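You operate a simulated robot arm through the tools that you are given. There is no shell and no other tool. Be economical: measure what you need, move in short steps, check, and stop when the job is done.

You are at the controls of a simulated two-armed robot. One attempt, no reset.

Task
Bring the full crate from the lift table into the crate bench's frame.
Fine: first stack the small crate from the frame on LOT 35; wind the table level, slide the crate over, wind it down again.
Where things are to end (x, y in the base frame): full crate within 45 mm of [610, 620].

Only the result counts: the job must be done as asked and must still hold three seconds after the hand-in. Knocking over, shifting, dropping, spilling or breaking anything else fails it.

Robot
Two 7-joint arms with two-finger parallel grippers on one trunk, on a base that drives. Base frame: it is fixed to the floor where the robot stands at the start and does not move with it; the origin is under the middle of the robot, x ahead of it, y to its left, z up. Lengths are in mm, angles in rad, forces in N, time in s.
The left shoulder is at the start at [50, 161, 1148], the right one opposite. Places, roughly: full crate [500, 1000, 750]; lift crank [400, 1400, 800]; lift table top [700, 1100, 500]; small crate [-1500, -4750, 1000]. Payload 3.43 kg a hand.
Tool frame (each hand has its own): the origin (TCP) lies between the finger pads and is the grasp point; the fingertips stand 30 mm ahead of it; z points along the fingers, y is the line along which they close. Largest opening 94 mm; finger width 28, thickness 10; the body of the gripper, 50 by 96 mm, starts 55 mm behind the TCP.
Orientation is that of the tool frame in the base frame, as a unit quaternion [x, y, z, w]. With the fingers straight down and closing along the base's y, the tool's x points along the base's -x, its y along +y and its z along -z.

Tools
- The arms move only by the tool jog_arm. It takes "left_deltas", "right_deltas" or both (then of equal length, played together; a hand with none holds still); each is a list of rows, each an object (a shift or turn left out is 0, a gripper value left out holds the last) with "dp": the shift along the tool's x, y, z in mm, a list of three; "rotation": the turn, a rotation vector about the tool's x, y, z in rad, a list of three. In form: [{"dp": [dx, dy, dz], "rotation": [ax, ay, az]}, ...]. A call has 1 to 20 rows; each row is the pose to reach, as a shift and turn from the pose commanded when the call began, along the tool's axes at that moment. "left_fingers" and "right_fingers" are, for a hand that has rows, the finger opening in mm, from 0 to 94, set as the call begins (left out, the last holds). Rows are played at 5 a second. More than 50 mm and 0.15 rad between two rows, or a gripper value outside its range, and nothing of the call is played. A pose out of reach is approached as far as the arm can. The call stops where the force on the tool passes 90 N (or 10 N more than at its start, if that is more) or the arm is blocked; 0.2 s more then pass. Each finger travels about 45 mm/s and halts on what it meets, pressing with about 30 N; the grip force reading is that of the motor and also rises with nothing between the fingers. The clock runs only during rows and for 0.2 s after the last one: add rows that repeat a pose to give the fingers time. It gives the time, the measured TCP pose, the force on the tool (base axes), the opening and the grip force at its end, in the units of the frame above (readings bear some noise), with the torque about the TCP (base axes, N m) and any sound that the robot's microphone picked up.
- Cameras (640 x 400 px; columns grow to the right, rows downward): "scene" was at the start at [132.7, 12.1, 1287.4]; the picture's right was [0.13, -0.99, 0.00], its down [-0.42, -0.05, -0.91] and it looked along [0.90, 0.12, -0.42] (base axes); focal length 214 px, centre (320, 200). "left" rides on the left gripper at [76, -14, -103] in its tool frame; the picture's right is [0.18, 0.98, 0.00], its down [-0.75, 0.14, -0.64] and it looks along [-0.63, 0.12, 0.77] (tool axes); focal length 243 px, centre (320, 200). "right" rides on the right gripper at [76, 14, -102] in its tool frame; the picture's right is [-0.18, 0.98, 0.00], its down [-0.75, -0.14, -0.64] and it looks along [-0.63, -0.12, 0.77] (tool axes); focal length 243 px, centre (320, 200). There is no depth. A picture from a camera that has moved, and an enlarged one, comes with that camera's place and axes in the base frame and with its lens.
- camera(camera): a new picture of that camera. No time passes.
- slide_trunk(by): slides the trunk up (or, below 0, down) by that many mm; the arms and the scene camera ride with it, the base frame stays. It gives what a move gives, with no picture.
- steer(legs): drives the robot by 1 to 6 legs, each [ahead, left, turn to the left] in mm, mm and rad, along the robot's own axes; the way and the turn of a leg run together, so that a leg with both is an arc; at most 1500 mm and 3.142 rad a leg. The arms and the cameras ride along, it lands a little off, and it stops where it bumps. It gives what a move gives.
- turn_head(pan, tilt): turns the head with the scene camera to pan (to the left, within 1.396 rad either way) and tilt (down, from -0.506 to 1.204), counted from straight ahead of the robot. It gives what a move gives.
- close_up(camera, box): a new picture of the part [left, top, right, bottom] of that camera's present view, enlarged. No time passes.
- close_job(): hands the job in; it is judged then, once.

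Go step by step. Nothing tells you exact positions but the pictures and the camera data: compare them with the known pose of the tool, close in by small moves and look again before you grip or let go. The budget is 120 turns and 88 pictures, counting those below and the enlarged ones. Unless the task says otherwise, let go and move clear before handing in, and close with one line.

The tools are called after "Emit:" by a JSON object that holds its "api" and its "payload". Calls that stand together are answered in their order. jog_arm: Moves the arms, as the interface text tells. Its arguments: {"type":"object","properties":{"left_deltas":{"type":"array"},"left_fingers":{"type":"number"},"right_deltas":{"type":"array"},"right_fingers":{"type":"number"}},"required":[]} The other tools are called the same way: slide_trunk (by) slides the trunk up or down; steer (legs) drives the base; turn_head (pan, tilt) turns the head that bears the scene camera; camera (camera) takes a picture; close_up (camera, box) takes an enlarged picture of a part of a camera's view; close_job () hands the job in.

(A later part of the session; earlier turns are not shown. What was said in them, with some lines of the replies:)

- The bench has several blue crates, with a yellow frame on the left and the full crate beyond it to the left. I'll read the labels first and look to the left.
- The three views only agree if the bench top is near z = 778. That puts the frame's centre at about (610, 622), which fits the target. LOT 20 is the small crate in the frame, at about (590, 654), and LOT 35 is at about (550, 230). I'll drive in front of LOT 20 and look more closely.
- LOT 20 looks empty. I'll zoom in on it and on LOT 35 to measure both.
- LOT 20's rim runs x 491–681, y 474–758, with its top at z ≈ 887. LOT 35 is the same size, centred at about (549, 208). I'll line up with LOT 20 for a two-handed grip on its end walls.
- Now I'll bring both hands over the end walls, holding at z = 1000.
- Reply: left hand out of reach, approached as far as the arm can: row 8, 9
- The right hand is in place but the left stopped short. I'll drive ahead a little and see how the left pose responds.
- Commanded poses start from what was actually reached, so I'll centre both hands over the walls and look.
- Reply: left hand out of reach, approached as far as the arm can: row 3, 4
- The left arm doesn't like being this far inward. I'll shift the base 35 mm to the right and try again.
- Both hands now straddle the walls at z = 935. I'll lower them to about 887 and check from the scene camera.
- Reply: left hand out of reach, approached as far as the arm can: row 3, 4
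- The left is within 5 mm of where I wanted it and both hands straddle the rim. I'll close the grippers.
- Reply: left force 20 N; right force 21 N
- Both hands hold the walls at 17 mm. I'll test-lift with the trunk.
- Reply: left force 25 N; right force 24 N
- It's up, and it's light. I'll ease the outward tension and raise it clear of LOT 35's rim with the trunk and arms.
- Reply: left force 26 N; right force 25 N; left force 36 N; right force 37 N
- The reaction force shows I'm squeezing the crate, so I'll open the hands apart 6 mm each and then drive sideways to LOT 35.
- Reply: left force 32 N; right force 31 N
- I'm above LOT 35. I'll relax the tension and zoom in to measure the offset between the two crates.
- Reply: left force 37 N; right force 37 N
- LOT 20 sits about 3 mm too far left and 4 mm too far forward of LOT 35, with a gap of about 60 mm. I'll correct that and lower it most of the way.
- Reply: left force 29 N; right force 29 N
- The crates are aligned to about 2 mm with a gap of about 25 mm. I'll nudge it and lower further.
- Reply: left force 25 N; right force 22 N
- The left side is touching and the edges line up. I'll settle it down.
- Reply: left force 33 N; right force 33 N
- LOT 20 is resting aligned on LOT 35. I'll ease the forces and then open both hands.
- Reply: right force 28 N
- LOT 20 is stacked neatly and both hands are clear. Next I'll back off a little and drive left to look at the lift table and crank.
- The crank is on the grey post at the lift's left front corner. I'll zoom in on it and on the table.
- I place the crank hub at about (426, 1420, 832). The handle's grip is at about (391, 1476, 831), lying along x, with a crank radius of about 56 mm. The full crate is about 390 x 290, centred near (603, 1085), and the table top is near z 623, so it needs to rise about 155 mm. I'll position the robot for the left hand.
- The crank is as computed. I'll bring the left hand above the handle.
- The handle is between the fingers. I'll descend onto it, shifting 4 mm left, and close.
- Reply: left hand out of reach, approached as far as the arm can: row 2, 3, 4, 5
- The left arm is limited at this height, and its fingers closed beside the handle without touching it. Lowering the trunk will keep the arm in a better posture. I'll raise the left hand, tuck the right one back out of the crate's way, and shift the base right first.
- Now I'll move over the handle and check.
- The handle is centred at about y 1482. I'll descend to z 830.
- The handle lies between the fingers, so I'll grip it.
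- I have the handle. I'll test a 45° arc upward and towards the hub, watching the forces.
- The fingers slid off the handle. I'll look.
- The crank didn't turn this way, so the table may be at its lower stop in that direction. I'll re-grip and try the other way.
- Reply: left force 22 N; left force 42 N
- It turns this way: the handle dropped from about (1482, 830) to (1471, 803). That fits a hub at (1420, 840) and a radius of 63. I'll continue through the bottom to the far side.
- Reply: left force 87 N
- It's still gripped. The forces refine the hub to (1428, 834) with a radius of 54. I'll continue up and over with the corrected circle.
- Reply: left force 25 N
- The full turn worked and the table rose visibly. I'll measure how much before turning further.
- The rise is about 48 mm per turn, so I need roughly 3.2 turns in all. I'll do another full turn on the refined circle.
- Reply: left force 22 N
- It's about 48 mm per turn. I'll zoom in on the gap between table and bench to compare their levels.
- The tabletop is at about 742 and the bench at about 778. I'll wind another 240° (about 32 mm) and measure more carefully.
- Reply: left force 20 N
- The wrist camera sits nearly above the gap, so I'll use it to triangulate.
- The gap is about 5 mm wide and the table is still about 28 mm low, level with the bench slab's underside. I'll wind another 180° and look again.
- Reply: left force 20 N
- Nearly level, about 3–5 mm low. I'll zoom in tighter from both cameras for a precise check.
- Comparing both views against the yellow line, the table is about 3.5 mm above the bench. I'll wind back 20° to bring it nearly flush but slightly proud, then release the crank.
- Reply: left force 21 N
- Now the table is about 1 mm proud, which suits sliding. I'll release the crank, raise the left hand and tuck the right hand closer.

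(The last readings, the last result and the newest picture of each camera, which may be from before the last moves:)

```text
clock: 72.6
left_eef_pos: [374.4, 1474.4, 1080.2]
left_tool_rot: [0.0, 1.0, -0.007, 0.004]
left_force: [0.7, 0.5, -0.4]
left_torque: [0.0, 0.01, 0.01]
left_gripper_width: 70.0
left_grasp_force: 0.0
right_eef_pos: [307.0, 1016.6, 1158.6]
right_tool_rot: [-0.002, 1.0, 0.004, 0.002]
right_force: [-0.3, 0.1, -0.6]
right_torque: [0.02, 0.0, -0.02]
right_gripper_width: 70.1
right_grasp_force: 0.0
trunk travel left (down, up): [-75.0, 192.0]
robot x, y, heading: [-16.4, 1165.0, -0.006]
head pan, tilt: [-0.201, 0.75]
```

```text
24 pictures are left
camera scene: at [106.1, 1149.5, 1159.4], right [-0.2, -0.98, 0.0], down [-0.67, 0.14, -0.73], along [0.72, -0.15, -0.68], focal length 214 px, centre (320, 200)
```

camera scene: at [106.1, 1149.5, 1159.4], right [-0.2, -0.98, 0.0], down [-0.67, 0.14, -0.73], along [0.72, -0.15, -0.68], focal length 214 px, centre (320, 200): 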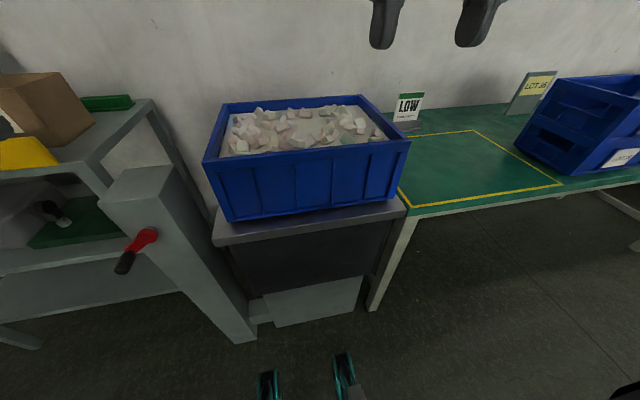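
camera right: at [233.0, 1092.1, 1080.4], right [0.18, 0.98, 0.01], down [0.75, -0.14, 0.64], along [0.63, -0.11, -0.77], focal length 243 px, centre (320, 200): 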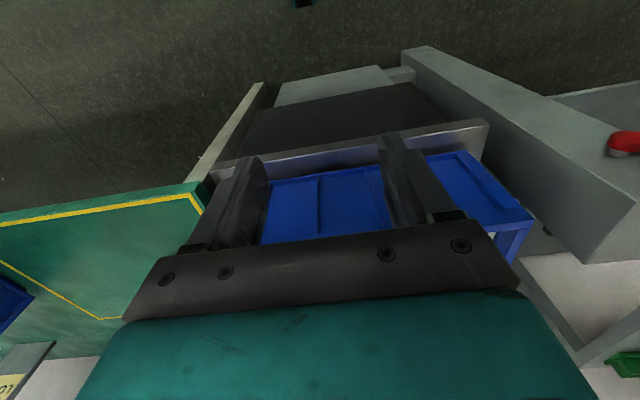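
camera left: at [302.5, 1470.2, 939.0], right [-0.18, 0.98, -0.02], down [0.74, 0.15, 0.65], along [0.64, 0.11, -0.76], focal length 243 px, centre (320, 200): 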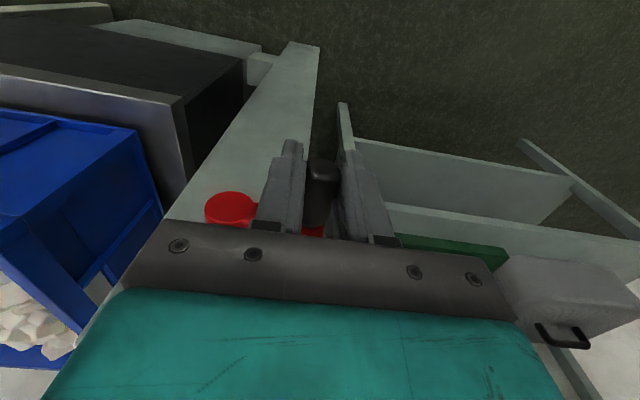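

The crate spans roughly y 884–1290 with its front at x ≈ 468 and rim at z ≈ 941, and it must move about −467 in y. I'll turn the left hand 90° so both open fingers can push flat against its left wall.

Emit:
{"api": "jog_arm", "payload": {"left_deltas": [{"rotation": [0, 0, 0.14]}, {"rotation": [0, 0, 0.28]}, {"rotation": [0, 0, 0.42]}, {"rotation": [0, 0, 0.56]}, {"rotation": [0, 0, 0.7]}, {"rotation": [0, 0, 0.84]}, {"rotation": [0, 0, 0.98]}, {"rotation": [0, 0, 1.12]}, {"rotation": [0, 0, 1.26]}, {"rotation": [0, 0, 1.4]}, {"rotation": [0, 0, 1.54]}, {"rotation": [0, 0, 1.57]}], "left_fingers": 94}}

```text
clock: 75.2
left_eef_pos: [376.5, 1475.8, 1080.5]
left_tool_rot: [0.708, 0.706, -0.002, 0.008]
left_force: [-0.5, -0.8, 0.1]
left_torque: [0.0, -0.01, 0.04]
left_gripper_width: 94.0
left_grasp_force: 0.0
right_eef_pos: [306.6, 1018.3, 1158.5]
right_tool_rot: [-0.002, 1.0, 0.004, 0.002]
right_force: [-0.4, 0.6, 0.1]
right_torque: [0.0, 0.01, 0.0]
right_gripper_width: 69.7
right_grasp_force: 0.0
trunk travel left (down, up): [-75.0, 192.0]
robot x, y, heading: [-15.2, 1161.2, 0.005]
head pan, tilt: [-0.201, 0.75]
```

The hand is turned. I'll shift right, swing the hand to y ≈ 1340 while still clear, and drive ahead.

Emit:
{"api": "steer", "payload": {"legs": [[0, -45, -0.005]]}}

Emit:
{"api": "jog_arm", "payload": {"left_deltas": [{"dp": [-30, 0, 0]}, {"dp": [-60, 0, 0]}, {"dp": [-90, 0, 0]}, {"dp": [-90, 0, 0]}]}}

Emit:
{"api": "steer", "payload": {"legs": [[140, 0, 0]]}}

Emit:
{"api": "slide_trunk", "payload": {"by": -50}}

Emit:
{"api": "camera", "payload": {"camera": "scene"}}

```text
clock: 76.1
left_eef_pos: [378.4, 1428.8, 1080.8]
left_tool_rot: [0.708, 0.706, -0.001, 0.007]
left_force: [-0.1, 0.0, -0.4]
left_torque: [0.01, 0.0, -0.01]
left_gripper_width: 94.0
left_grasp_force: 0.1
right_eef_pos: [305.5, 971.2, 1159.2]
right_tool_rot: [0.0, 1.0, 0.006, 0.002]
right_force: [-0.1, 0.1, 0.2]
right_torque: [-0.01, -0.01, 0.04]
right_gripper_width: 70.0
right_grasp_force: 0.0
trunk travel left (down, up): [-75.0, 192.0]
robot x, y, heading: [-15.4, 1124.2, -0.005]
head pan, tilt: [-0.201, 0.75]
```

```text
clock: 77.1
left_eef_pos: [376.7, 1339.6, 1079.6]
left_tool_rot: [0.709, 0.706, -0.002, 0.008]
left_force: [-0.6, -0.1, 0.8]
left_torque: [0.0, -0.01, 0.01]
left_gripper_width: 93.9
left_grasp_force: 0.0
right_eef_pos: [305.8, 970.2, 1158.5]
right_tool_rot: [0.0, 1.0, 0.004, 0.002]
right_force: [-0.4, 0.4, 0.0]
right_torque: [0.01, 0.0, -0.01]
right_gripper_width: 69.7
right_grasp_force: 0.2
trunk travel left (down, up): [-75.0, 192.0]
robot x, y, heading: [-14.1, 1123.6, -0.001]
head pan, tilt: [-0.201, 0.75]
```

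```text
clock: 78.4
left_eef_pos: [514.6, 1339.3, 1079.7]
left_tool_rot: [0.71, 0.705, -0.001, 0.007]
left_force: [0.2, 0.0, 0.5]
left_torque: [0.02, 0.0, 0.0]
left_gripper_width: 94.0
left_grasp_force: 0.0
right_eef_pos: [442.4, 970.4, 1158.6]
right_tool_rot: [0.001, 1.0, 0.004, 0.001]
right_force: [0.9, -1.4, 0.5]
right_torque: [0.0, 0.03, -0.02]
right_gripper_width: 70.0
right_grasp_force: 0.1
trunk travel left (down, up): [-75.0, 192.0]
robot x, y, heading: [118.1, 1116.8, -0.009]
head pan, tilt: [-0.201, 0.75]
```

```text
clock: 79.3
left_eef_pos: [514.5, 1336.9, 1029.4]
left_tool_rot: [0.71, 0.705, -0.001, 0.007]
left_force: [0.0, -0.4, 0.3]
left_torque: [0.0, 0.01, 0.0]
left_gripper_width: 94.0
left_grasp_force: 0.1
right_eef_pos: [442.5, 969.0, 1109.9]
right_tool_rot: [0.002, 1.0, 0.004, 0.001]
right_force: [0.0, 0.3, 0.3]
right_torque: [0.01, -0.03, -0.01]
right_gripper_width: 69.9
right_grasp_force: 0.1
trunk travel left (down, up): [-25.0, 242.0]
robot x, y, heading: [120.1, 1119.5, -0.007]
head pan, tilt: [-0.201, 0.75]
```

```text
23 pictures are left
camera scene: at [242.5, 1103.2, 1109.4], right [-0.21, -0.98, 0.0], down [-0.67, 0.14, -0.73], along [0.72, -0.15, -0.68], focal length 214 px, centre (320, 200)
```

scene: 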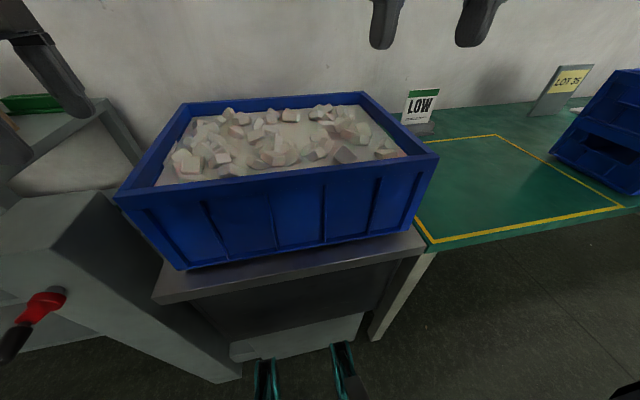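

Next I'll move the left hand out to x ≈ 612 beside the crate's left wall, then look.

Emit:
{"api": "jog_arm", "payload": {"left_deltas": [{"dp": [0, 32, 0]}, {"dp": [0, 64, 0]}, {"dp": [0, 97, 0]}, {"dp": [0, 97, 0]}]}}

Emit:
{"api": "turn_head", "payload": {"pan": 0.3, "tilt": 0.6}}

Emit:
{"api": "camera", "payload": {"camera": "scene"}}

Emit:
{"api": "camera", "payload": {"camera": "left"}}

```text
clock: 80.3
left_eef_pos: [611.5, 1337.7, 1030.9]
left_tool_rot: [0.709, 0.705, -0.001, 0.008]
left_force: [0.0, 0.1, 0.0]
left_torque: [0.0, 0.01, 0.03]
left_gripper_width: 93.9
left_grasp_force: 0.1
right_eef_pos: [442.3, 969.5, 1108.4]
right_tool_rot: [0.001, 1.0, 0.005, 0.001]
right_force: [-0.4, -0.1, -0.5]
right_torque: [-0.02, -0.05, 0.06]
right_gripper_width: 70.3
right_grasp_force: 0.0
trunk travel left (down, up): [-25.0, 242.0]
robot x, y, heading: [121.9, 1120.9, -0.012]
head pan, tilt: [-0.201, 0.75]
```

```text
clock: 81.2
left_eef_pos: [610.0, 1337.1, 1031.5]
left_tool_rot: [0.71, 0.704, -0.002, 0.008]
left_force: [-0.3, 1.1, 0.4]
left_torque: [0.0, -0.02, -0.01]
left_gripper_width: 93.9
left_grasp_force: 0.0
right_eef_pos: [441.7, 970.1, 1109.4]
right_tool_rot: [0.002, 1.0, 0.004, 0.001]
right_force: [0.2, 0.7, 0.1]
right_torque: [-0.02, -0.02, -0.02]
right_gripper_width: 70.0
right_grasp_force: 0.1
trunk travel left (down, up): [-25.0, 242.0]
robot x, y, heading: [123.2, 1121.7, -0.006]
head pan, tilt: [0.3, 0.6]
```

```text
22 pictures are left
camera scene: at [246.2, 1145.8, 1122.3], right [0.29, -0.96, 0.0], down [-0.54, -0.16, -0.82], along [0.79, 0.24, -0.57], focal length 214 px, centre (320, 200)
```

scene: 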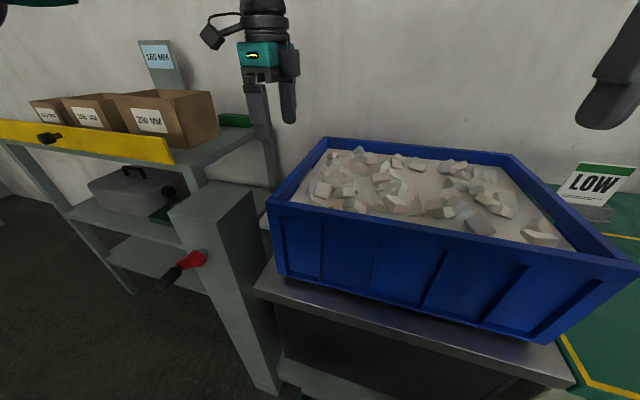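

```text
21 pictures are left
camera left: at [594.5, 1415.2, 1132.3], right [0.98, 0.18, 0.01], down [0.13, -0.75, 0.65], along [0.12, -0.64, -0.76], focal length 243 px, centre (320, 200)
```

left: 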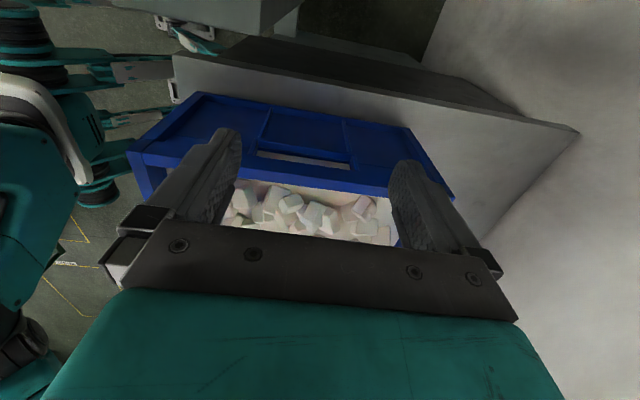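

The crate's left wall is at y ≈ 1287 and its x-centre is about 606, which is good. I'll lower the hand beside it to z ≈ 897.

Emit:
{"api": "jog_arm", "payload": {"left_deltas": [{"dp": [0, 0, 30]}, {"dp": [0, 0, 60]}, {"dp": [0, 0, 90]}, {"dp": [0, 0, 120]}, {"dp": [0, 0, 134]}, {"dp": [0, 0, 134]}]}}

Emit:
{"api": "camera", "payload": {"camera": "scene"}}

```text
clock: 82.6
left_eef_pos: [611.7, 1335.7, 896.3]
left_tool_rot: [0.709, 0.705, -0.001, 0.008]
left_force: [0.1, 0.4, 0.3]
left_torque: [0.03, 0.01, -0.02]
left_gripper_width: 93.8
left_grasp_force: 0.0
right_eef_pos: [441.4, 970.1, 1109.1]
right_tool_rot: [0.002, 1.0, 0.004, 0.002]
right_force: [0.2, -0.1, 0.3]
right_torque: [0.02, 0.0, -0.01]
right_gripper_width: 70.0
right_grasp_force: 0.0
trunk travel left (down, up): [-25.0, 242.0]
robot x, y, heading: [121.1, 1119.2, -0.006]
head pan, tilt: [0.3, 0.6]
```

```text
20 pictures are left
camera scene: at [246.1, 1145.9, 1122.3], right [0.29, -0.96, 0.0], down [-0.54, -0.16, -0.83], along [0.79, 0.24, -0.56], focal length 214 px, centre (320, 200)
```

scene: 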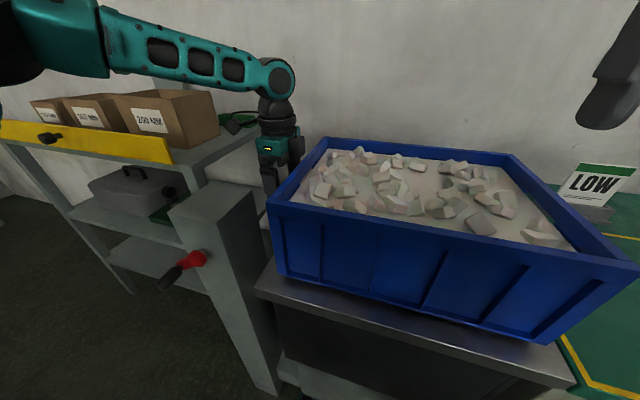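

There's clearance all round. I'll start pushing with the arm in short steps to feel the force.

Emit:
{"api": "jog_arm", "payload": {"left_deltas": [{"dp": [-12, 0, 0]}, {"dp": [-24, 0, 0]}, {"dp": [-34, 0, 0]}, {"dp": [-42, 0, 0]}, {"dp": [-50, 0, 0]}, {"dp": [-58, 0, 0]}, {"dp": [-66, 0, 0]}, {"dp": [-74, 0, 0]}, {"dp": [-74, 0, 0]}]}}

Emit:
{"api": "camera", "payload": {"camera": "scene"}}

```text
clock: 84.6
left_eef_pos: [608.9, 1267.8, 897.4]
left_tool_rot: [0.709, 0.705, -0.002, 0.01]
left_force: [3.6, 13.4, 0.2]
left_torque: [-0.74, 0.2, 0.12]
left_gripper_width: 94.2
left_grasp_force: 0.0
left hand out of reach, approached as far as the arm can: row 8, 9
right_eef_pos: [442.1, 971.2, 1108.8]
right_tool_rot: [0.001, 1.0, 0.003, 0.002]
right_force: [-0.8, 0.1, 0.2]
right_torque: [-0.01, 0.0, -0.02]
right_gripper_width: 69.9
right_grasp_force: 0.0
trunk travel left (down, up): [-25.0, 242.0]
robot x, y, heading: [118.7, 1117.8, -0.006]
head pan, tilt: [0.3, 0.6]
```

```text
19 pictures are left
camera scene: at [246.5, 1147.1, 1122.2], right [0.29, -0.96, 0.0], down [-0.54, -0.16, -0.82], along [0.79, 0.24, -0.57], focal length 214 px, centre (320, 200)
```

scene: 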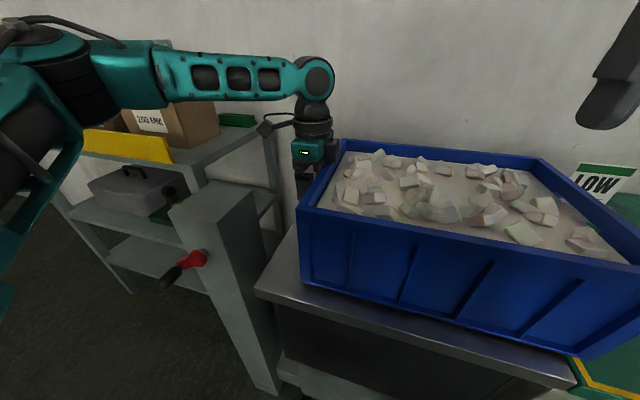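

It pushes with only 13 N. Next I'll slide by driving the base sideways 150 mm, then check.

Emit:
{"api": "steer", "payload": {"legs": [[0, -150, 0.005]]}}

Emit:
{"api": "turn_head", "payload": {"pan": 0.0, "tilt": 0.75}}

Emit:
{"api": "camera", "payload": {"camera": "scene"}}

```text
clock: 86.0
left_eef_pos: [606.4, 1119.9, 897.5]
left_tool_rot: [0.709, 0.705, -0.002, 0.009]
left_force: [-1.0, -1.3, 0.6]
left_torque: [0.0, -0.01, 0.0]
left_gripper_width: 93.9
left_grasp_force: 0.0
right_eef_pos: [441.3, 820.4, 1109.2]
right_tool_rot: [-0.001, 1.0, 0.005, 0.003]
right_force: [0.0, -0.1, -0.4]
right_torque: [0.02, 0.02, -0.05]
right_gripper_width: 69.9
right_grasp_force: 0.0
trunk travel left (down, up): [-25.0, 242.0]
robot x, y, heading: [119.3, 971.0, -0.002]
head pan, tilt: [0.3, 0.6]
```

```text
clock: 86.8
left_eef_pos: [606.4, 1119.3, 897.5]
left_tool_rot: [0.709, 0.705, -0.001, 0.009]
left_force: [0.5, 0.6, -0.7]
left_torque: [0.01, -0.01, 0.0]
left_gripper_width: 93.8
left_grasp_force: 0.0
right_eef_pos: [442.8, 823.2, 1109.2]
right_tool_rot: [-0.001, 1.0, 0.005, 0.002]
right_force: [-1.1, -0.5, 0.9]
right_torque: [0.01, -0.02, -0.01]
right_gripper_width: 70.3
right_grasp_force: 0.1
trunk travel left (down, up): [-25.0, 242.0]
robot x, y, heading: [118.3, 973.2, -0.004]
head pan, tilt: [0.0, 0.75]
```

```text
18 pictures are left
camera scene: at [243.8, 972.0, 1109.5], right [0.0, -1.0, 0.0], down [-0.68, 0.0, -0.73], along [0.73, 0.0, -0.68], focal length 214 px, centre (320, 200)
```

scene: 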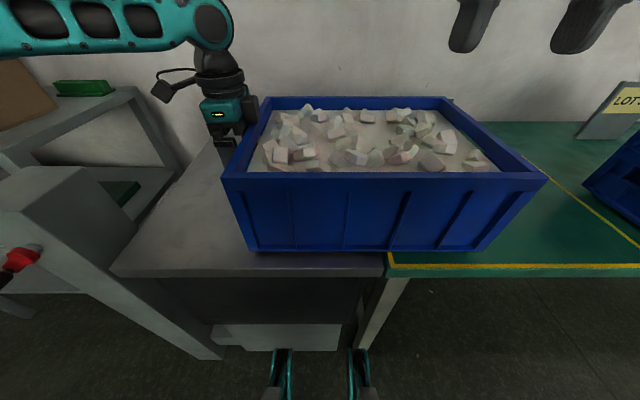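

It crossed the gap straight. I'll drive another 275 mm.

Emit:
{"api": "steer", "payload": {"legs": [[0, -275, 0.002]]}}

Emit:
{"api": "camera", "payload": {"camera": "scene"}}

```text
clock: 88.4
left_eef_pos: [606.9, 930.3, 897.1]
left_tool_rot: [0.709, 0.705, -0.002, 0.009]
left_force: [0.4, -0.1, 0.5]
left_torque: [0.01, -0.04, -0.01]
left_gripper_width: 93.7
left_grasp_force: 0.1
right_eef_pos: [441.2, 633.9, 1109.8]
right_tool_rot: [-0.003, 1.0, 0.003, 0.002]
right_force: [0.0, -0.4, 0.8]
right_torque: [-0.04, -0.02, -0.03]
right_gripper_width: 70.1
right_grasp_force: 0.1
trunk travel left (down, up): [-25.0, 242.0]
robot x, y, heading: [120.0, 778.6, 0.001]
head pan, tilt: [0.0, 0.75]
stopped in leg 1: the robot was blocked; the commanded pose is now the measured one
```

```text
17 pictures are left
camera scene: at [243.7, 782.2, 1109.4], right [0.0, -1.0, 0.0], down [-0.68, 0.0, -0.73], along [0.73, 0.0, -0.68], focal length 214 px, centre (320, 200)
```

scene: 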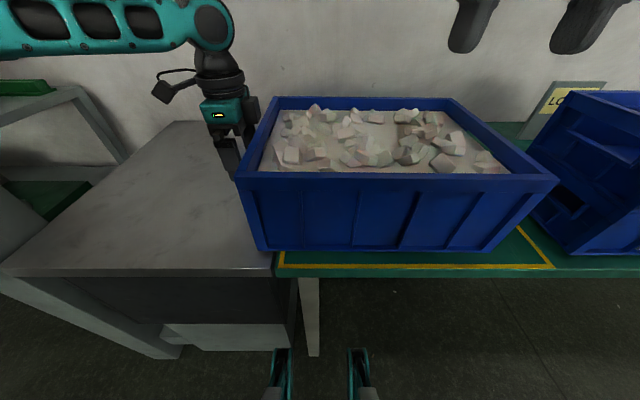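

The drive stopped about 80 mm short, but the hand shows no force. The crate now looks centred near y ≈ 685. I'll zoom in for what might be in the way before going on.

Emit:
{"api": "close_up", "payload": {"camera": "scene", "box": [200, 80, 600, 330]}}

Emit:
{"api": "turn_head", "payload": {"pan": 0.0, "tilt": 1.2}}

Emit:
{"api": "camera", "payload": {"camera": "scene"}}

```text
1.60 times, centred on (400, 205) of scene
camera zoom: at [243.7, 782.2, 1109.4], right [0.0, -1.0, 0.0], down [-0.68, 0.0, -0.73], along [0.73, 0.0, -0.68], focal length 343 px, centre (192, 192)
```

zoom: 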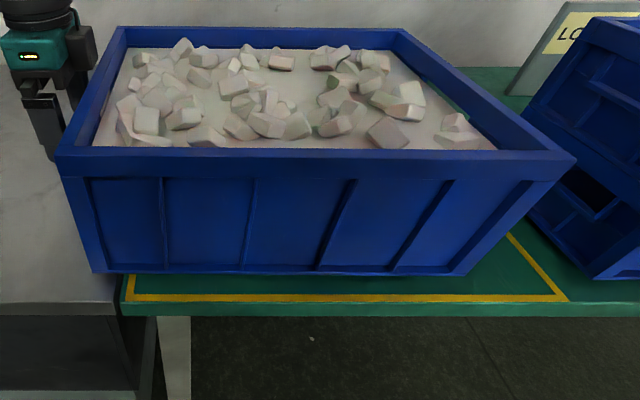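

```text
clock: 89.3
left_eef_pos: [606.7, 930.6, 895.9]
left_tool_rot: [0.709, 0.705, -0.002, 0.008]
left_force: [0.0, 0.4, -0.5]
left_torque: [0.02, 0.01, -0.02]
left_gripper_width: 94.1
left_grasp_force: 0.0
right_eef_pos: [442.5, 633.2, 1108.8]
right_tool_rot: [-0.002, 1.0, 0.004, 0.002]
right_force: [-0.3, 0.1, -0.3]
right_torque: [-0.01, 0.0, 0.0]
right_gripper_width: 70.1
right_grasp_force: 0.0
trunk travel left (down, up): [-25.0, 242.0]
robot x, y, heading: [120.6, 778.1, 0.001]
head pan, tilt: [0.0, 1.201]
```

```text
15 pictures are left
camera scene: at [216.8, 782.0, 1077.7], right [0.0, -1.0, 0.0], down [-0.93, 0.0, -0.36], along [0.36, 0.0, -0.93], focal length 214 px, centre (320, 200)
```

scene: 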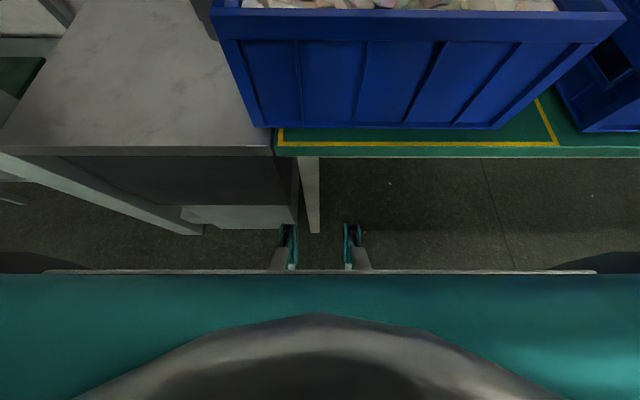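

The robot's forward feet have come up against the bench leg, so the base was blocked and the crate is fine. Its centre is about y 687, 67 mm to go. I'll lift the hand, go round the leg, and finish the push with the arm.

Emit:
{"api": "jog_arm", "payload": {"left_deltas": [{"dp": [5, 0, -30]}, {"dp": [10, 0, -65]}, {"dp": [10, 0, -100]}, {"dp": [10, 0, -140]}, {"dp": [10, 0, -140]}]}}

Emit:
{"api": "steer", "payload": {"legs": [[-110, 0, 0], [0, -150, 0], [110, 0, 0]]}}

Emit:
{"api": "turn_head", "payload": {"pan": 0.25, "tilt": 0.75}}

Emit:
{"api": "camera", "payload": {"camera": "scene"}}

```text
clock: 90.5
left_eef_pos: [603.3, 964.2, 1035.7]
left_tool_rot: [0.709, 0.705, -0.002, 0.009]
left_force: [0.5, -0.2, 0.5]
left_torque: [-0.01, 0.0, -0.03]
left_gripper_width: 93.9
left_grasp_force: 0.0
left hand out of reach, approached as far as the arm can: row 4, 5
right_eef_pos: [441.1, 632.9, 1108.6]
right_tool_rot: [-0.003, 1.0, 0.004, 0.002]
right_force: [0.4, 1.0, -0.8]
right_torque: [0.04, -0.03, -0.01]
right_gripper_width: 70.1
right_grasp_force: 0.0
trunk travel left (down, up): [-25.0, 242.0]
robot x, y, heading: [123.7, 780.3, -0.001]
head pan, tilt: [0.0, 1.201]
```

```text
clock: 93.5
left_eef_pos: [602.3, 807.4, 1034.5]
left_tool_rot: [0.709, 0.705, -0.002, 0.008]
left_force: [-0.1, 0.2, 0.3]
left_torque: [0.04, 0.03, 0.01]
left_gripper_width: 93.9
left_grasp_force: 0.1
right_eef_pos: [441.2, 476.4, 1108.7]
right_tool_rot: [-0.003, 1.0, 0.005, 0.002]
right_force: [-0.6, -0.3, 0.7]
right_torque: [-0.02, 0.0, 0.0]
right_gripper_width: 70.1
right_grasp_force: 0.0
trunk travel left (down, up): [-25.0, 242.0]
robot x, y, heading: [117.6, 623.6, 0.003]
head pan, tilt: [0.0, 1.201]
```

```text
clock: 94.4
left_eef_pos: [602.2, 808.1, 1035.6]
left_tool_rot: [0.709, 0.705, -0.003, 0.009]
left_force: [0.0, 0.1, 0.5]
left_torque: [0.03, 0.02, 0.0]
left_gripper_width: 93.8
left_grasp_force: 0.2
right_eef_pos: [441.5, 477.7, 1109.0]
right_tool_rot: [-0.004, 1.0, 0.004, 0.003]
right_force: [0.9, 0.1, 0.8]
right_torque: [0.0, 0.01, 0.0]
right_gripper_width: 69.9
right_grasp_force: 0.0
trunk travel left (down, up): [-25.0, 242.0]
robot x, y, heading: [119.6, 622.3, 0.004]
head pan, tilt: [0.25, 0.75]
```

```text
14 pictures are left
camera scene: at [239.8, 645.7, 1109.4], right [0.25, -0.97, 0.0], down [-0.66, -0.17, -0.73], along [0.71, 0.18, -0.68], focal length 214 px, centre (320, 200)
```

scene: 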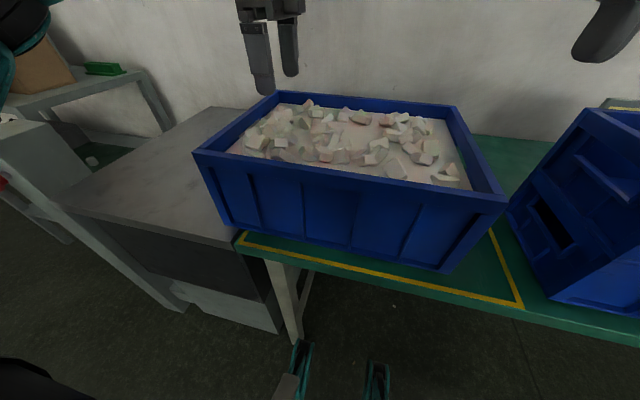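

I'm past the leg and the hand is above the crate. I'll swing it out left of the wall and check before lowering.

Emit:
{"api": "jog_arm", "payload": {"left_deltas": [{"dp": [35, 5, 0]}, {"dp": [70, 7, 0]}, {"dp": [105, 7, 0]}, {"dp": [140, 7, 0]}, {"dp": [140, 7, 0]}]}}

Emit:
{"api": "camera", "payload": {"camera": "left"}}

```text
clock: 95.6
left_eef_pos: [609.9, 948.1, 1033.4]
left_tool_rot: [0.708, 0.706, -0.002, 0.009]
left_force: [-0.1, 0.3, 0.6]
left_torque: [0.04, 0.02, 0.03]
left_gripper_width: 94.2
left_grasp_force: 0.1
right_eef_pos: [440.9, 477.5, 1109.6]
right_tool_rot: [-0.003, 1.0, 0.004, 0.002]
right_force: [-0.5, 0.6, -1.1]
right_torque: [-0.03, 0.02, 0.01]
right_gripper_width: 70.0
right_grasp_force: 0.1
trunk travel left (down, up): [-25.0, 242.0]
robot x, y, heading: [117.1, 622.4, 0.005]
head pan, tilt: [0.25, 0.75]
```

```text
13 pictures are left
camera left: at [594.3, 1025.2, 1134.4], right [0.98, 0.18, 0.01], down [0.13, -0.74, 0.66], along [0.12, -0.64, -0.76], focal length 243 px, centre (320, 200)
```

left: 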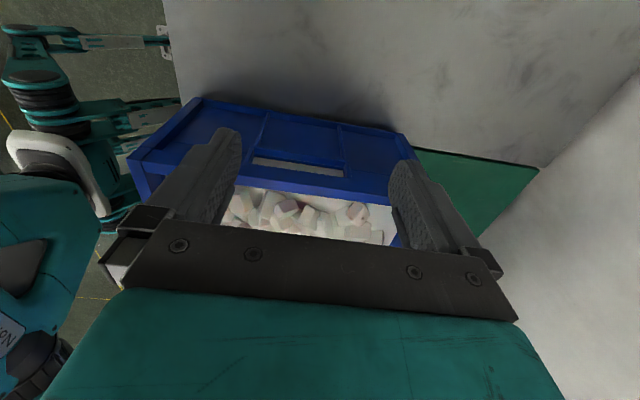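

The wall is at y ≈ 892. I'll lower the hand and push to a TCP of about y 835.

Emit:
{"api": "jog_arm", "payload": {"left_deltas": [{"dp": [0, 0, 35]}, {"dp": [0, 0, 70]}, {"dp": [0, 0, 105]}, {"dp": [0, 0, 136]}, {"dp": [0, 0, 136]}]}}

Emit:
{"api": "jog_arm", "payload": {"left_deltas": [{"dp": [-15, 0, 0]}, {"dp": [-28, 0, 0]}, {"dp": [-38, 0, 0]}, {"dp": [-47, 0, 0]}, {"dp": [-56, 0, 0]}, {"dp": [-65, 0, 0]}, {"dp": [-74, 0, 0]}, {"dp": [-83, 0, 0]}, {"dp": [-92, 0, 0]}, {"dp": [-101, 0, 0]}, {"dp": [-108, 0, 0]}, {"dp": [-108, 0, 0]}]}}

Emit:
{"api": "turn_head", "payload": {"pan": 0.0, "tilt": 0.85}}

Emit:
{"api": "camera", "payload": {"camera": "scene"}}

```text
clock: 96.8
left_eef_pos: [611.1, 947.8, 897.3]
left_tool_rot: [0.709, 0.706, -0.001, 0.009]
left_force: [0.3, 0.3, 0.3]
left_torque: [-0.01, 0.01, -0.02]
left_gripper_width: 93.9
left_grasp_force: 0.0
right_eef_pos: [441.3, 476.8, 1109.9]
right_tool_rot: [-0.004, 1.0, 0.004, 0.002]
right_force: [-0.2, 0.5, 0.0]
right_torque: [-0.01, 0.0, 0.02]
right_gripper_width: 70.0
right_grasp_force: 0.1
trunk travel left (down, up): [-25.0, 242.0]
robot x, y, heading: [115.0, 624.5, 0.001]
head pan, tilt: [0.25, 0.75]
```

```text
clock: 99.4
left_eef_pos: [609.2, 836.5, 897.8]
left_tool_rot: [0.709, 0.705, -0.003, 0.009]
left_force: [-0.8, 10.9, -1.4]
left_torque: [0.01, -0.14, -0.11]
left_gripper_width: 93.8
left_grasp_force: 0.1
right_eef_pos: [441.0, 478.5, 1108.6]
right_tool_rot: [-0.004, 1.0, 0.003, 0.002]
right_force: [0.1, 0.3, 0.5]
right_torque: [0.02, 0.03, -0.03]
right_gripper_width: 70.0
right_grasp_force: 0.0
trunk travel left (down, up): [-25.0, 242.0]
robot x, y, heading: [116.3, 628.7, -0.0]
head pan, tilt: [0.25, 0.75]
```

```text
clock: 100.1
left_eef_pos: [611.1, 838.0, 898.6]
left_tool_rot: [0.709, 0.705, -0.003, 0.009]
left_force: [-0.6, 7.6, -4.8]
left_torque: [0.06, -0.05, -0.11]
left_gripper_width: 94.0
left_grasp_force: 0.1
right_eef_pos: [441.8, 477.5, 1108.2]
right_tool_rot: [-0.003, 1.0, 0.004, 0.001]
right_force: [0.8, -0.4, 0.8]
right_torque: [0.0, 0.0, 0.02]
right_gripper_width: 69.7
right_grasp_force: 0.1
trunk travel left (down, up): [-25.0, 242.0]
robot x, y, heading: [120.9, 619.7, -0.0]
head pan, tilt: [0.0, 0.85]
```

```text
12 pictures are left
camera scene: at [237.9, 626.0, 1101.4], right [0.0, -1.0, 0.0], down [-0.75, 0.0, -0.66], along [0.66, 0.0, -0.75], focal length 214 px, centre (320, 200)
```

scene: 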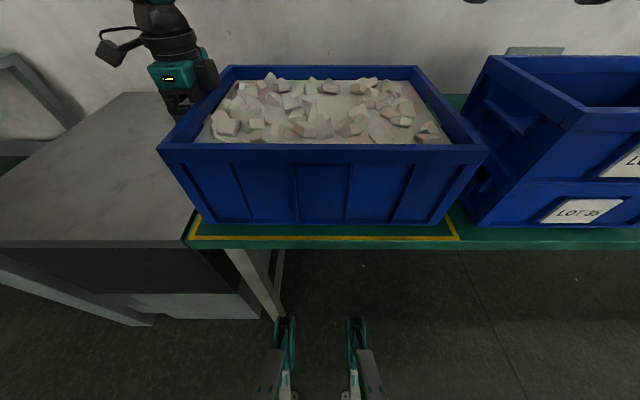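

The crate is centred in the frame at about (612, 620). I'll back the hand off the wall, raise it and turn it back.

Emit:
{"api": "jog_arm", "payload": {"left_deltas": [{"dp": [25, 0, 0]}, {"dp": [50, 0, 0]}, {"dp": [55, 0, -35]}, {"dp": [55, 0, -70]}, {"dp": [55, 0, -105]}, {"dp": [55, 0, -140]}, {"dp": [55, 0, -140]}]}}

Emit:
{"api": "slide_trunk", "payload": {"by": 50}}

Emit:
{"api": "steer", "payload": {"legs": [[-135, 0, 0]]}}

Emit:
{"api": "jog_arm", "payload": {"left_deltas": [{"dp": [0, -10, 0], "rotation": [0, 0, -0.14]}, {"dp": [0, -20, 0], "rotation": [0, 0, -0.28]}, {"dp": [0, -30, 0], "rotation": [0, 0, -0.42]}, {"dp": [0, -40, 0], "rotation": [0, 0, -0.56]}, {"dp": [0, -50, 0], "rotation": [0, 0, -0.7]}, {"dp": [0, -60, 0], "rotation": [0, 0, -0.84]}, {"dp": [0, -70, 0], "rotation": [0, 0, -0.98]}, {"dp": [0, -80, 0], "rotation": [0, 0, -1.12]}, {"dp": [0, -90, 0], "rotation": [0, 0, -1.26]}, {"dp": [0, -95, 0], "rotation": [0, 0, -1.4]}, {"dp": [0, -95, 0], "rotation": [0, 0, -1.54]}, {"dp": [0, -95, 0], "rotation": [0, 0, -1.57]}], "left_fingers": 70}}

```text
clock: 101.7
left_eef_pos: [610.1, 893.6, 1040.9]
left_tool_rot: [0.709, 0.705, -0.002, 0.008]
left_force: [0.8, 0.4, 0.8]
left_torque: [0.04, 0.0, 0.02]
left_gripper_width: 93.9
left_grasp_force: 0.1
right_eef_pos: [441.4, 475.8, 1109.2]
right_tool_rot: [-0.003, 1.0, 0.004, 0.002]
right_force: [-0.5, -0.4, -0.5]
right_torque: [0.0, 0.04, -0.01]
right_gripper_width: 69.8
right_grasp_force: 0.0
trunk travel left (down, up): [-25.0, 242.0]
robot x, y, heading: [117.4, 626.2, 0.002]
head pan, tilt: [0.0, 0.85]
```

```text
clock: 102.7
left_eef_pos: [612.2, 893.2, 1090.3]
left_tool_rot: [0.709, 0.705, -0.002, 0.009]
left_force: [-0.2, -0.2, -0.8]
left_torque: [0.03, -0.03, 0.0]
left_gripper_width: 94.2
left_grasp_force: 0.0
right_eef_pos: [442.6, 478.5, 1160.5]
right_tool_rot: [-0.003, 1.0, 0.004, 0.001]
right_force: [-0.1, -0.5, 0.0]
right_torque: [0.01, 0.01, 0.01]
right_gripper_width: 70.0
right_grasp_force: 0.1
trunk travel left (down, up): [-75.0, 192.0]
robot x, y, heading: [117.0, 626.2, 0.005]
head pan, tilt: [0.0, 0.85]
```

```text
clock: 104.0
left_eef_pos: [475.4, 893.1, 1091.3]
left_tool_rot: [0.709, 0.705, -0.003, 0.009]
left_force: [0.1, 0.5, 1.3]
left_torque: [0.0, -0.03, 0.03]
left_gripper_width: 93.9
left_grasp_force: 0.0
right_eef_pos: [306.0, 476.1, 1159.3]
right_tool_rot: [-0.002, 1.0, 0.005, 0.002]
right_force: [0.5, -0.7, 0.0]
right_torque: [-0.01, 0.01, 0.01]
right_gripper_width: 70.0
right_grasp_force: 0.1
trunk travel left (down, up): [-75.0, 192.0]
robot x, y, heading: [-13.5, 623.1, 0.004]
head pan, tilt: [0.0, 0.85]
```

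```text
clock: 106.6
left_eef_pos: [381.9, 894.6, 1089.5]
left_tool_rot: [0.001, 1.0, -0.008, 0.005]
left_force: [-0.2, -0.7, 0.2]
left_torque: [-0.01, 0.04, 0.01]
left_gripper_width: 70.0
left_grasp_force: 0.0
right_eef_pos: [306.3, 476.7, 1159.2]
right_tool_rot: [-0.003, 1.0, 0.005, 0.002]
right_force: [0.6, -0.2, 0.2]
right_torque: [-0.02, 0.01, -0.03]
right_gripper_width: 69.9
right_grasp_force: 0.0
trunk travel left (down, up): [-75.0, 192.0]
robot x, y, heading: [-17.4, 622.1, 0.0]
head pan, tilt: [0.0, 0.85]
```

Now I'll drive back to the crank.

Emit:
{"api": "steer", "payload": {"legs": [[0, 545, 0]]}}

Emit:
{"api": "turn_head", "payload": {"pan": 0.4, "tilt": 0.85}}

Emit:
{"api": "camera", "payload": {"camera": "left"}}

```text
clock: 109.7
left_eef_pos: [383.4, 1442.0, 1090.4]
left_tool_rot: [0.005, 1.0, -0.008, 0.004]
left_force: [0.0, 0.6, -0.7]
left_torque: [-0.01, 0.04, 0.01]
left_gripper_width: 70.3
left_grasp_force: 0.1
right_eef_pos: [306.3, 1024.0, 1158.7]
right_tool_rot: [-0.001, 1.0, 0.005, 0.002]
right_force: [-0.1, 0.0, -0.1]
right_torque: [0.01, 0.04, 0.01]
right_gripper_width: 70.2
right_grasp_force: 0.1
trunk travel left (down, up): [-75.0, 192.0]
robot x, y, heading: [-18.6, 1169.2, -0.004]
head pan, tilt: [0.0, 0.85]
```

```text
clock: 110.6
left_eef_pos: [383.0, 1440.1, 1090.7]
left_tool_rot: [0.006, 1.0, -0.008, 0.005]
left_force: [0.5, 0.7, 0.7]
left_torque: [-0.02, 0.02, -0.02]
left_gripper_width: 70.0
left_grasp_force: 0.0
right_eef_pos: [306.1, 1024.7, 1158.6]
right_tool_rot: [-0.001, 1.0, 0.004, 0.001]
right_force: [-0.4, 0.6, 0.0]
right_torque: [0.0, 0.02, 0.03]
right_gripper_width: 70.1
right_grasp_force: 0.1
trunk travel left (down, up): [-75.0, 192.0]
robot x, y, heading: [-17.5, 1175.0, 0.002]
head pan, tilt: [0.4, 0.85]
```

```text
11 pictures are left
camera left: at [304.7, 1428.8, 1192.6], right [-0.17, 0.98, -0.02], down [0.75, 0.14, 0.65], along [0.64, 0.1, -0.76], focal length 243 px, centre (320, 200)
```

left: 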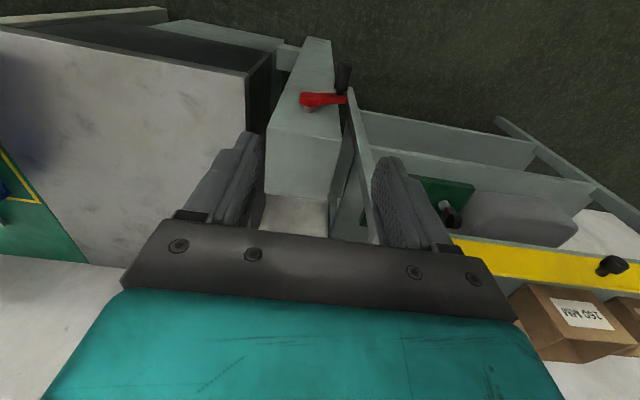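

The handle is at about (y 1473, z 800) as I left it. I'll descend over it and check.

Emit:
{"api": "jog_arm", "payload": {"left_deltas": [{"dp": [4, 16, 30]}, {"dp": [8, 33, 65]}, {"dp": [8, 33, 105]}, {"dp": [8, 33, 145]}, {"dp": [8, 33, 185]}, {"dp": [8, 33, 220]}, {"dp": [8, 33, 250]}, {"dp": [8, 33, 275]}, {"dp": [8, 33, 293]}, {"dp": [8, 33, 293]}]}}

Emit:
{"api": "camera", "payload": {"camera": "left"}}

```text
clock: 112.8
left_eef_pos: [376.1, 1469.3, 795.2]
left_tool_rot: [0.005, 1.0, -0.008, 0.004]
left_force: [-0.2, -0.3, 0.7]
left_torque: [0.01, 0.03, -0.03]
left_gripper_width: 70.1
left_grasp_force: 0.1
right_eef_pos: [305.9, 1023.6, 1159.2]
right_tool_rot: [-0.001, 1.0, 0.004, 0.001]
right_force: [-0.8, -0.4, -0.1]
right_torque: [-0.03, 0.02, -0.03]
right_gripper_width: 70.1
right_grasp_force: 0.1
trunk travel left (down, up): [-75.0, 192.0]
robot x, y, heading: [-16.1, 1171.4, -0.003]
head pan, tilt: [0.4, 0.85]
```

```text
10 pictures are left
camera left: at [298.4, 1457.2, 897.8], right [-0.17, 0.98, -0.02], down [0.75, 0.14, 0.65], along [0.64, 0.1, -0.76], focal length 243 px, centre (320, 200)
```

left: 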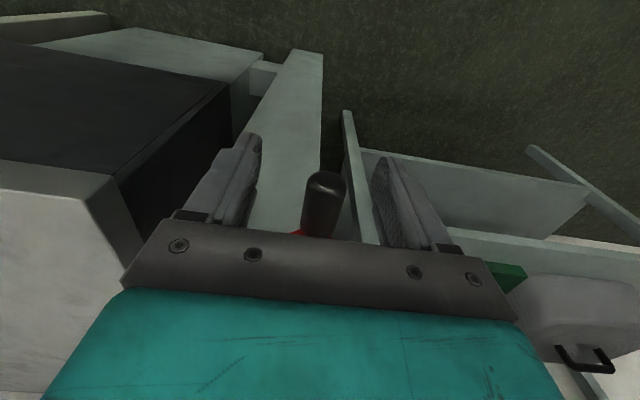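

The handle is between the fingers. I'll shift in 4 mm and grip.

Emit:
{"api": "jog_arm", "payload": {"left_deltas": [{"dp": [-4, 3, 0]}, {"dp": [-4, 3, 0]}]}}

Emit:
{"api": "jog_arm", "payload": {"left_deltas": [{"dp": [0, 0, 0]}, {"dp": [0, 0, 0]}, {"dp": [0, 0, 0]}, {"dp": [0, 0, 0]}, {"dp": [0, 0, 0]}], "left_fingers": 0}}

```text
clock: 113.4
left_eef_pos: [382.1, 1473.5, 796.2]
left_tool_rot: [0.006, 1.0, -0.008, 0.005]
left_force: [-0.6, 0.1, 0.5]
left_torque: [0.01, 0.02, -0.03]
left_gripper_width: 70.2
left_grasp_force: 0.0
right_eef_pos: [306.5, 1024.0, 1158.8]
right_tool_rot: [0.0, 1.0, 0.004, 0.001]
right_force: [-0.1, -0.6, 0.6]
right_torque: [0.03, 0.0, 0.01]
right_gripper_width: 70.0
right_grasp_force: 0.1
trunk travel left (down, up): [-75.0, 192.0]
robot x, y, heading: [-18.6, 1172.0, -0.006]
head pan, tilt: [0.4, 0.85]
```

```text
clock: 114.6
left_eef_pos: [381.6, 1472.5, 795.4]
left_tool_rot: [0.004, 1.0, -0.008, 0.003]
left_force: [0.3, -2.9, -0.6]
left_torque: [-0.03, -0.06, 0.38]
left_gripper_width: 22.7
left_grasp_force: 45.0
right_eef_pos: [305.7, 1022.3, 1159.3]
right_tool_rot: [-0.001, 1.0, 0.005, 0.001]
right_force: [0.1, 0.3, -0.4]
right_torque: [0.01, 0.0, -0.03]
right_gripper_width: 70.1
right_grasp_force: 0.1
trunk travel left (down, up): [-75.0, 192.0]
robot x, y, heading: [-14.5, 1174.1, -0.004]
head pan, tilt: [0.4, 0.85]
```

I've gripped the handle, so I'll wind one full turn the other way, lowering the table.

Emit:
{"api": "jog_arm", "payload": {"left_deltas": [{"dp": [0, 8.8, -20.7]}, {"dp": [0, 8.4, -43.1]}, {"dp": [0, -1.1, -63.5]}, {"dp": [0, -18, -78.2]}, {"dp": [0, -39.5, -84.8]}, {"dp": [0, -61.8, -82.1]}, {"dp": [0, -81, -70.5]}, {"dp": [0, -93.9, -52.1]}, {"dp": [0, -98.2, -30.1]}, {"dp": [0, -93.1, -8.2]}, {"dp": [0, -79.6, 9.8]}, {"dp": [0, -60, 20.6]}, {"dp": [0, -37.6, 22.6]}, {"dp": [0, -16.4, 15.3]}, {"dp": [0, 0, 0]}, {"dp": [0, 0, 0]}]}}

Emit:
{"api": "camera", "payload": {"camera": "scene"}}

```text
clock: 118.0
left_eef_pos: [381.7, 1471.3, 794.6]
left_tool_rot: [0.005, 1.0, -0.007, 0.002]
left_force: [-2.4, -13.4, -3.3]
left_torque: [-0.16, 0.36, 0.46]
left_gripper_width: 22.4
left_grasp_force: 45.2
right_eef_pos: [306.0, 1022.2, 1158.2]
right_tool_rot: [0.0, 1.0, 0.005, 0.001]
right_force: [-0.8, 0.8, -0.1]
right_torque: [0.01, 0.0, -0.01]
right_gripper_width: 69.8
right_grasp_force: 0.1
trunk travel left (down, up): [-75.0, 192.0]
robot x, y, heading: [-18.2, 1172.2, -0.002]
head pan, tilt: [0.4, 0.85]
```

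```text
9 pictures are left
camera scene: at [97.4, 1202.9, 1151.4], right [0.39, -0.92, 0.0], down [-0.69, -0.29, -0.66], along [0.61, 0.26, -0.75], focal length 214 px, centre (320, 200)
```

scene: 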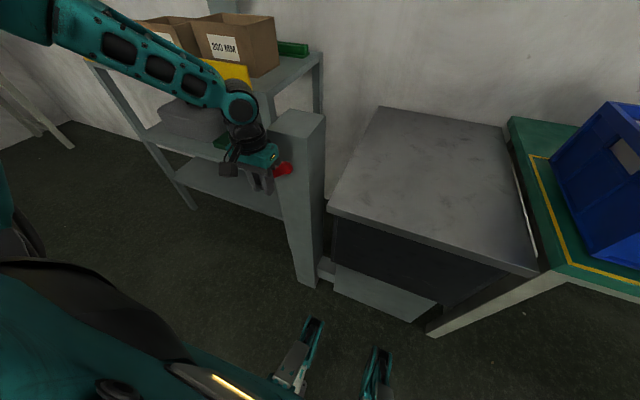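

The table is going down. I'll do a second and a third turn.

Emit:
{"api": "jog_arm", "payload": {"left_deltas": [{"dp": [0, 8.8, -20.7]}, {"dp": [0, 8.4, -43.1]}, {"dp": [0, -1.1, -63.5]}, {"dp": [0, -18, -78.2]}, {"dp": [0, -39.5, -84.8]}, {"dp": [0, -61.8, -82.1]}, {"dp": [0, -81, -70.5]}, {"dp": [0, -93.9, -52.1]}, {"dp": [0, -98.2, -30.1]}, {"dp": [0, -93.1, -8.2]}, {"dp": [0, -79.6, 9.8]}, {"dp": [0, -60, 20.6]}, {"dp": [0, -37.6, 22.6]}, {"dp": [0, -16.4, 15.3]}, {"dp": [0, 0, 0]}, {"dp": [0, 0, 0]}]}}

Emit:
{"api": "jog_arm", "payload": {"left_deltas": [{"dp": [0, 8.8, -20.7]}, {"dp": [0, 8.4, -43.1]}, {"dp": [0, -1.1, -63.5]}, {"dp": [0, -18, -78.2]}, {"dp": [0, -39.5, -84.8]}, {"dp": [0, -61.8, -82.1]}, {"dp": [0, -81, -70.5]}, {"dp": [0, -93.9, -52.1]}, {"dp": [0, -98.2, -30.1]}, {"dp": [0, -93.1, -8.2]}, {"dp": [0, -79.6, 9.8]}, {"dp": [0, -60, 20.6]}, {"dp": [0, -37.6, 22.6]}, {"dp": [0, -16.4, 15.3]}, {"dp": [0, 0, 0]}, {"dp": [0, 0, 0]}]}}

Emit:
{"api": "camera", "payload": {"camera": "scene"}}

```text
clock: 121.4
left_eef_pos: [381.4, 1471.5, 794.7]
left_tool_rot: [0.005, 1.0, -0.008, 0.003]
left_force: [-0.1, -16.0, 0.2]
left_torque: [-0.16, -0.07, 0.45]
left_gripper_width: 22.9
left_grasp_force: 45.3
right_eef_pos: [305.9, 1022.4, 1158.8]
right_tool_rot: [-0.001, 1.0, 0.005, 0.001]
right_force: [-0.1, -0.5, 0.0]
right_torque: [-0.05, 0.01, 0.01]
right_gripper_width: 70.3
right_grasp_force: 0.1
trunk travel left (down, up): [-75.0, 192.0]
robot x, y, heading: [-13.6, 1176.5, -0.002]
head pan, tilt: [0.4, 0.85]
```

```text
clock: 124.8
left_eef_pos: [381.3, 1471.2, 796.4]
left_tool_rot: [0.005, 1.0, -0.008, 0.002]
left_force: [-6.5, -14.2, -2.3]
left_torque: [-0.11, 0.35, 0.45]
left_gripper_width: 22.4
left_grasp_force: 45.0
right_eef_pos: [305.9, 1022.6, 1159.0]
right_tool_rot: [-0.001, 1.0, 0.005, 0.002]
right_force: [-0.3, -0.5, 0.0]
right_torque: [-0.02, 0.01, 0.02]
right_gripper_width: 70.1
right_grasp_force: 0.2
trunk travel left (down, up): [-75.0, 192.0]
robot x, y, heading: [-15.4, 1171.5, -0.001]
head pan, tilt: [0.4, 0.85]
```

```text
8 pictures are left
camera scene: at [96.9, 1202.8, 1151.4], right [0.39, -0.92, 0.0], down [-0.69, -0.29, -0.66], along [0.61, 0.26, -0.75], focal length 214 px, centre (320, 200)
```

scene: 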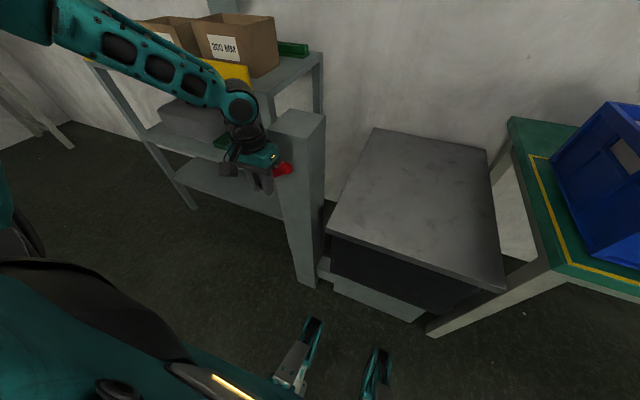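

The table is down to nearly its starting level. I'll add the last ~22° so it ends where it began, then release and raise the hand.

Emit:
{"api": "jog_arm", "payload": {"left_deltas": [{"dp": [0, 5, -9]}, {"dp": [0, 8.4, -18.9]}, {"dp": [0, 8.4, -18.9]}]}}

Emit:
{"api": "jog_arm", "payload": {"left_deltas": [{"dp": [0, 0, 0]}, {"dp": [0, 0, 0]}, {"dp": [0, 0, 0]}, {"dp": [0, 0, 0]}, {"dp": [0, 0, -40]}, {"dp": [0, 0, -80]}, {"dp": [0, 0, -120]}, {"dp": [0, 0, -160]}, {"dp": [0, 0, -200]}], "left_fingers": 70}}

Emit:
{"api": "steer", "payload": {"legs": [[-100, 0, 0], [0, -500, 0]]}}

Emit:
{"api": "turn_head", "payload": {"pan": 0.0, "tilt": 0.6}}

Emit:
{"api": "camera", "payload": {"camera": "scene"}}

```text
clock: 125.6
left_eef_pos: [379.6, 1481.3, 815.1]
left_tool_rot: [0.004, 1.0, -0.008, 0.002]
left_force: [-15.4, -9.1, -8.3]
left_torque: [-0.09, 0.9, 0.51]
left_gripper_width: 22.2
left_grasp_force: 44.9
right_eef_pos: [305.3, 1024.2, 1158.5]
right_tool_rot: [-0.001, 1.0, 0.005, 0.002]
right_force: [0.1, 0.1, -0.1]
right_torque: [-0.01, -0.01, 0.01]
right_gripper_width: 70.2
right_grasp_force: 0.0
trunk travel left (down, up): [-75.0, 192.0]
robot x, y, heading: [-18.3, 1173.1, 0.001]
head pan, tilt: [0.4, 0.85]
```

```text
clock: 127.6
left_eef_pos: [379.7, 1486.0, 1015.5]
left_tool_rot: [0.005, 1.0, -0.008, 0.005]
left_force: [0.0, -0.1, -0.1]
left_torque: [0.0, 0.03, 0.01]
left_gripper_width: 69.8
left_grasp_force: 0.1
right_eef_pos: [305.9, 1023.4, 1158.2]
right_tool_rot: [0.0, 1.0, 0.005, 0.003]
right_force: [-0.1, -0.7, -0.2]
right_torque: [-0.01, 0.01, -0.01]
right_gripper_width: 70.1
right_grasp_force: 0.0
trunk travel left (down, up): [-75.0, 192.0]
robot x, y, heading: [-17.1, 1171.4, -0.004]
head pan, tilt: [0.4, 0.85]
```

```text
clock: 131.3
left_eef_pos: [280.3, 992.2, 1014.1]
left_tool_rot: [0.006, 1.0, -0.008, 0.003]
left_force: [-0.3, 1.1, 0.0]
left_torque: [0.0, 0.01, 0.01]
left_gripper_width: 70.2
left_grasp_force: 0.0
right_eef_pos: [205.6, 530.7, 1158.2]
right_tool_rot: [0.0, 1.0, 0.004, 0.003]
right_force: [0.2, 0.7, -1.1]
right_torque: [0.03, -0.04, 0.0]
right_gripper_width: 70.3
right_grasp_force: 0.1
trunk travel left (down, up): [-75.0, 192.0]
robot x, y, heading: [-116.6, 682.4, -0.005]
head pan, tilt: [0.4, 0.85]
```

```text
clock: 132.1
left_eef_pos: [280.1, 991.7, 1013.5]
left_tool_rot: [0.007, 1.0, -0.008, 0.005]
left_force: [0.0, -0.1, -0.1]
left_torque: [0.0, 0.0, 0.0]
left_gripper_width: 70.0
left_grasp_force: 0.2
right_eef_pos: [204.5, 530.9, 1158.1]
right_tool_rot: [0.0, 1.0, 0.004, 0.001]
right_force: [0.9, 0.3, 0.0]
right_torque: [0.01, 0.0, 0.01]
right_gripper_width: 70.1
right_grasp_force: 0.0
trunk travel left (down, up): [-75.0, 192.0]
robot x, y, heading: [-122.3, 680.0, -0.005]
head pan, tilt: [0.0, 0.6]
```

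```text
7 pictures are left
camera scene: at [12.5, 679.7, 1172.3], right [0.0, -1.0, 0.0], down [-0.57, 0.0, -0.82], along [0.82, 0.0, -0.57], focal length 214 px, centre (320, 200)
```

scene: 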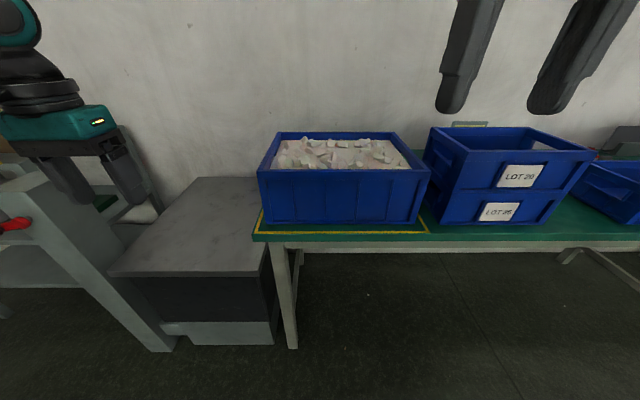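

Everything is in place: the full crate is centred in the frame at about (615, 617), LOT 20 is stacked on LOT 35, the table is down and both hands are clear. I'm handing in.

Emit:
{"api": "close_job", "payload": {}}

```text
The job is handed in.
```

The job is handed in: the full crate is in the frame at about (615, 617), by my camera estimate. LOT 20 is stacked on LOT 35, the lift table is wound back down to about its starting height, and both hands are clear.
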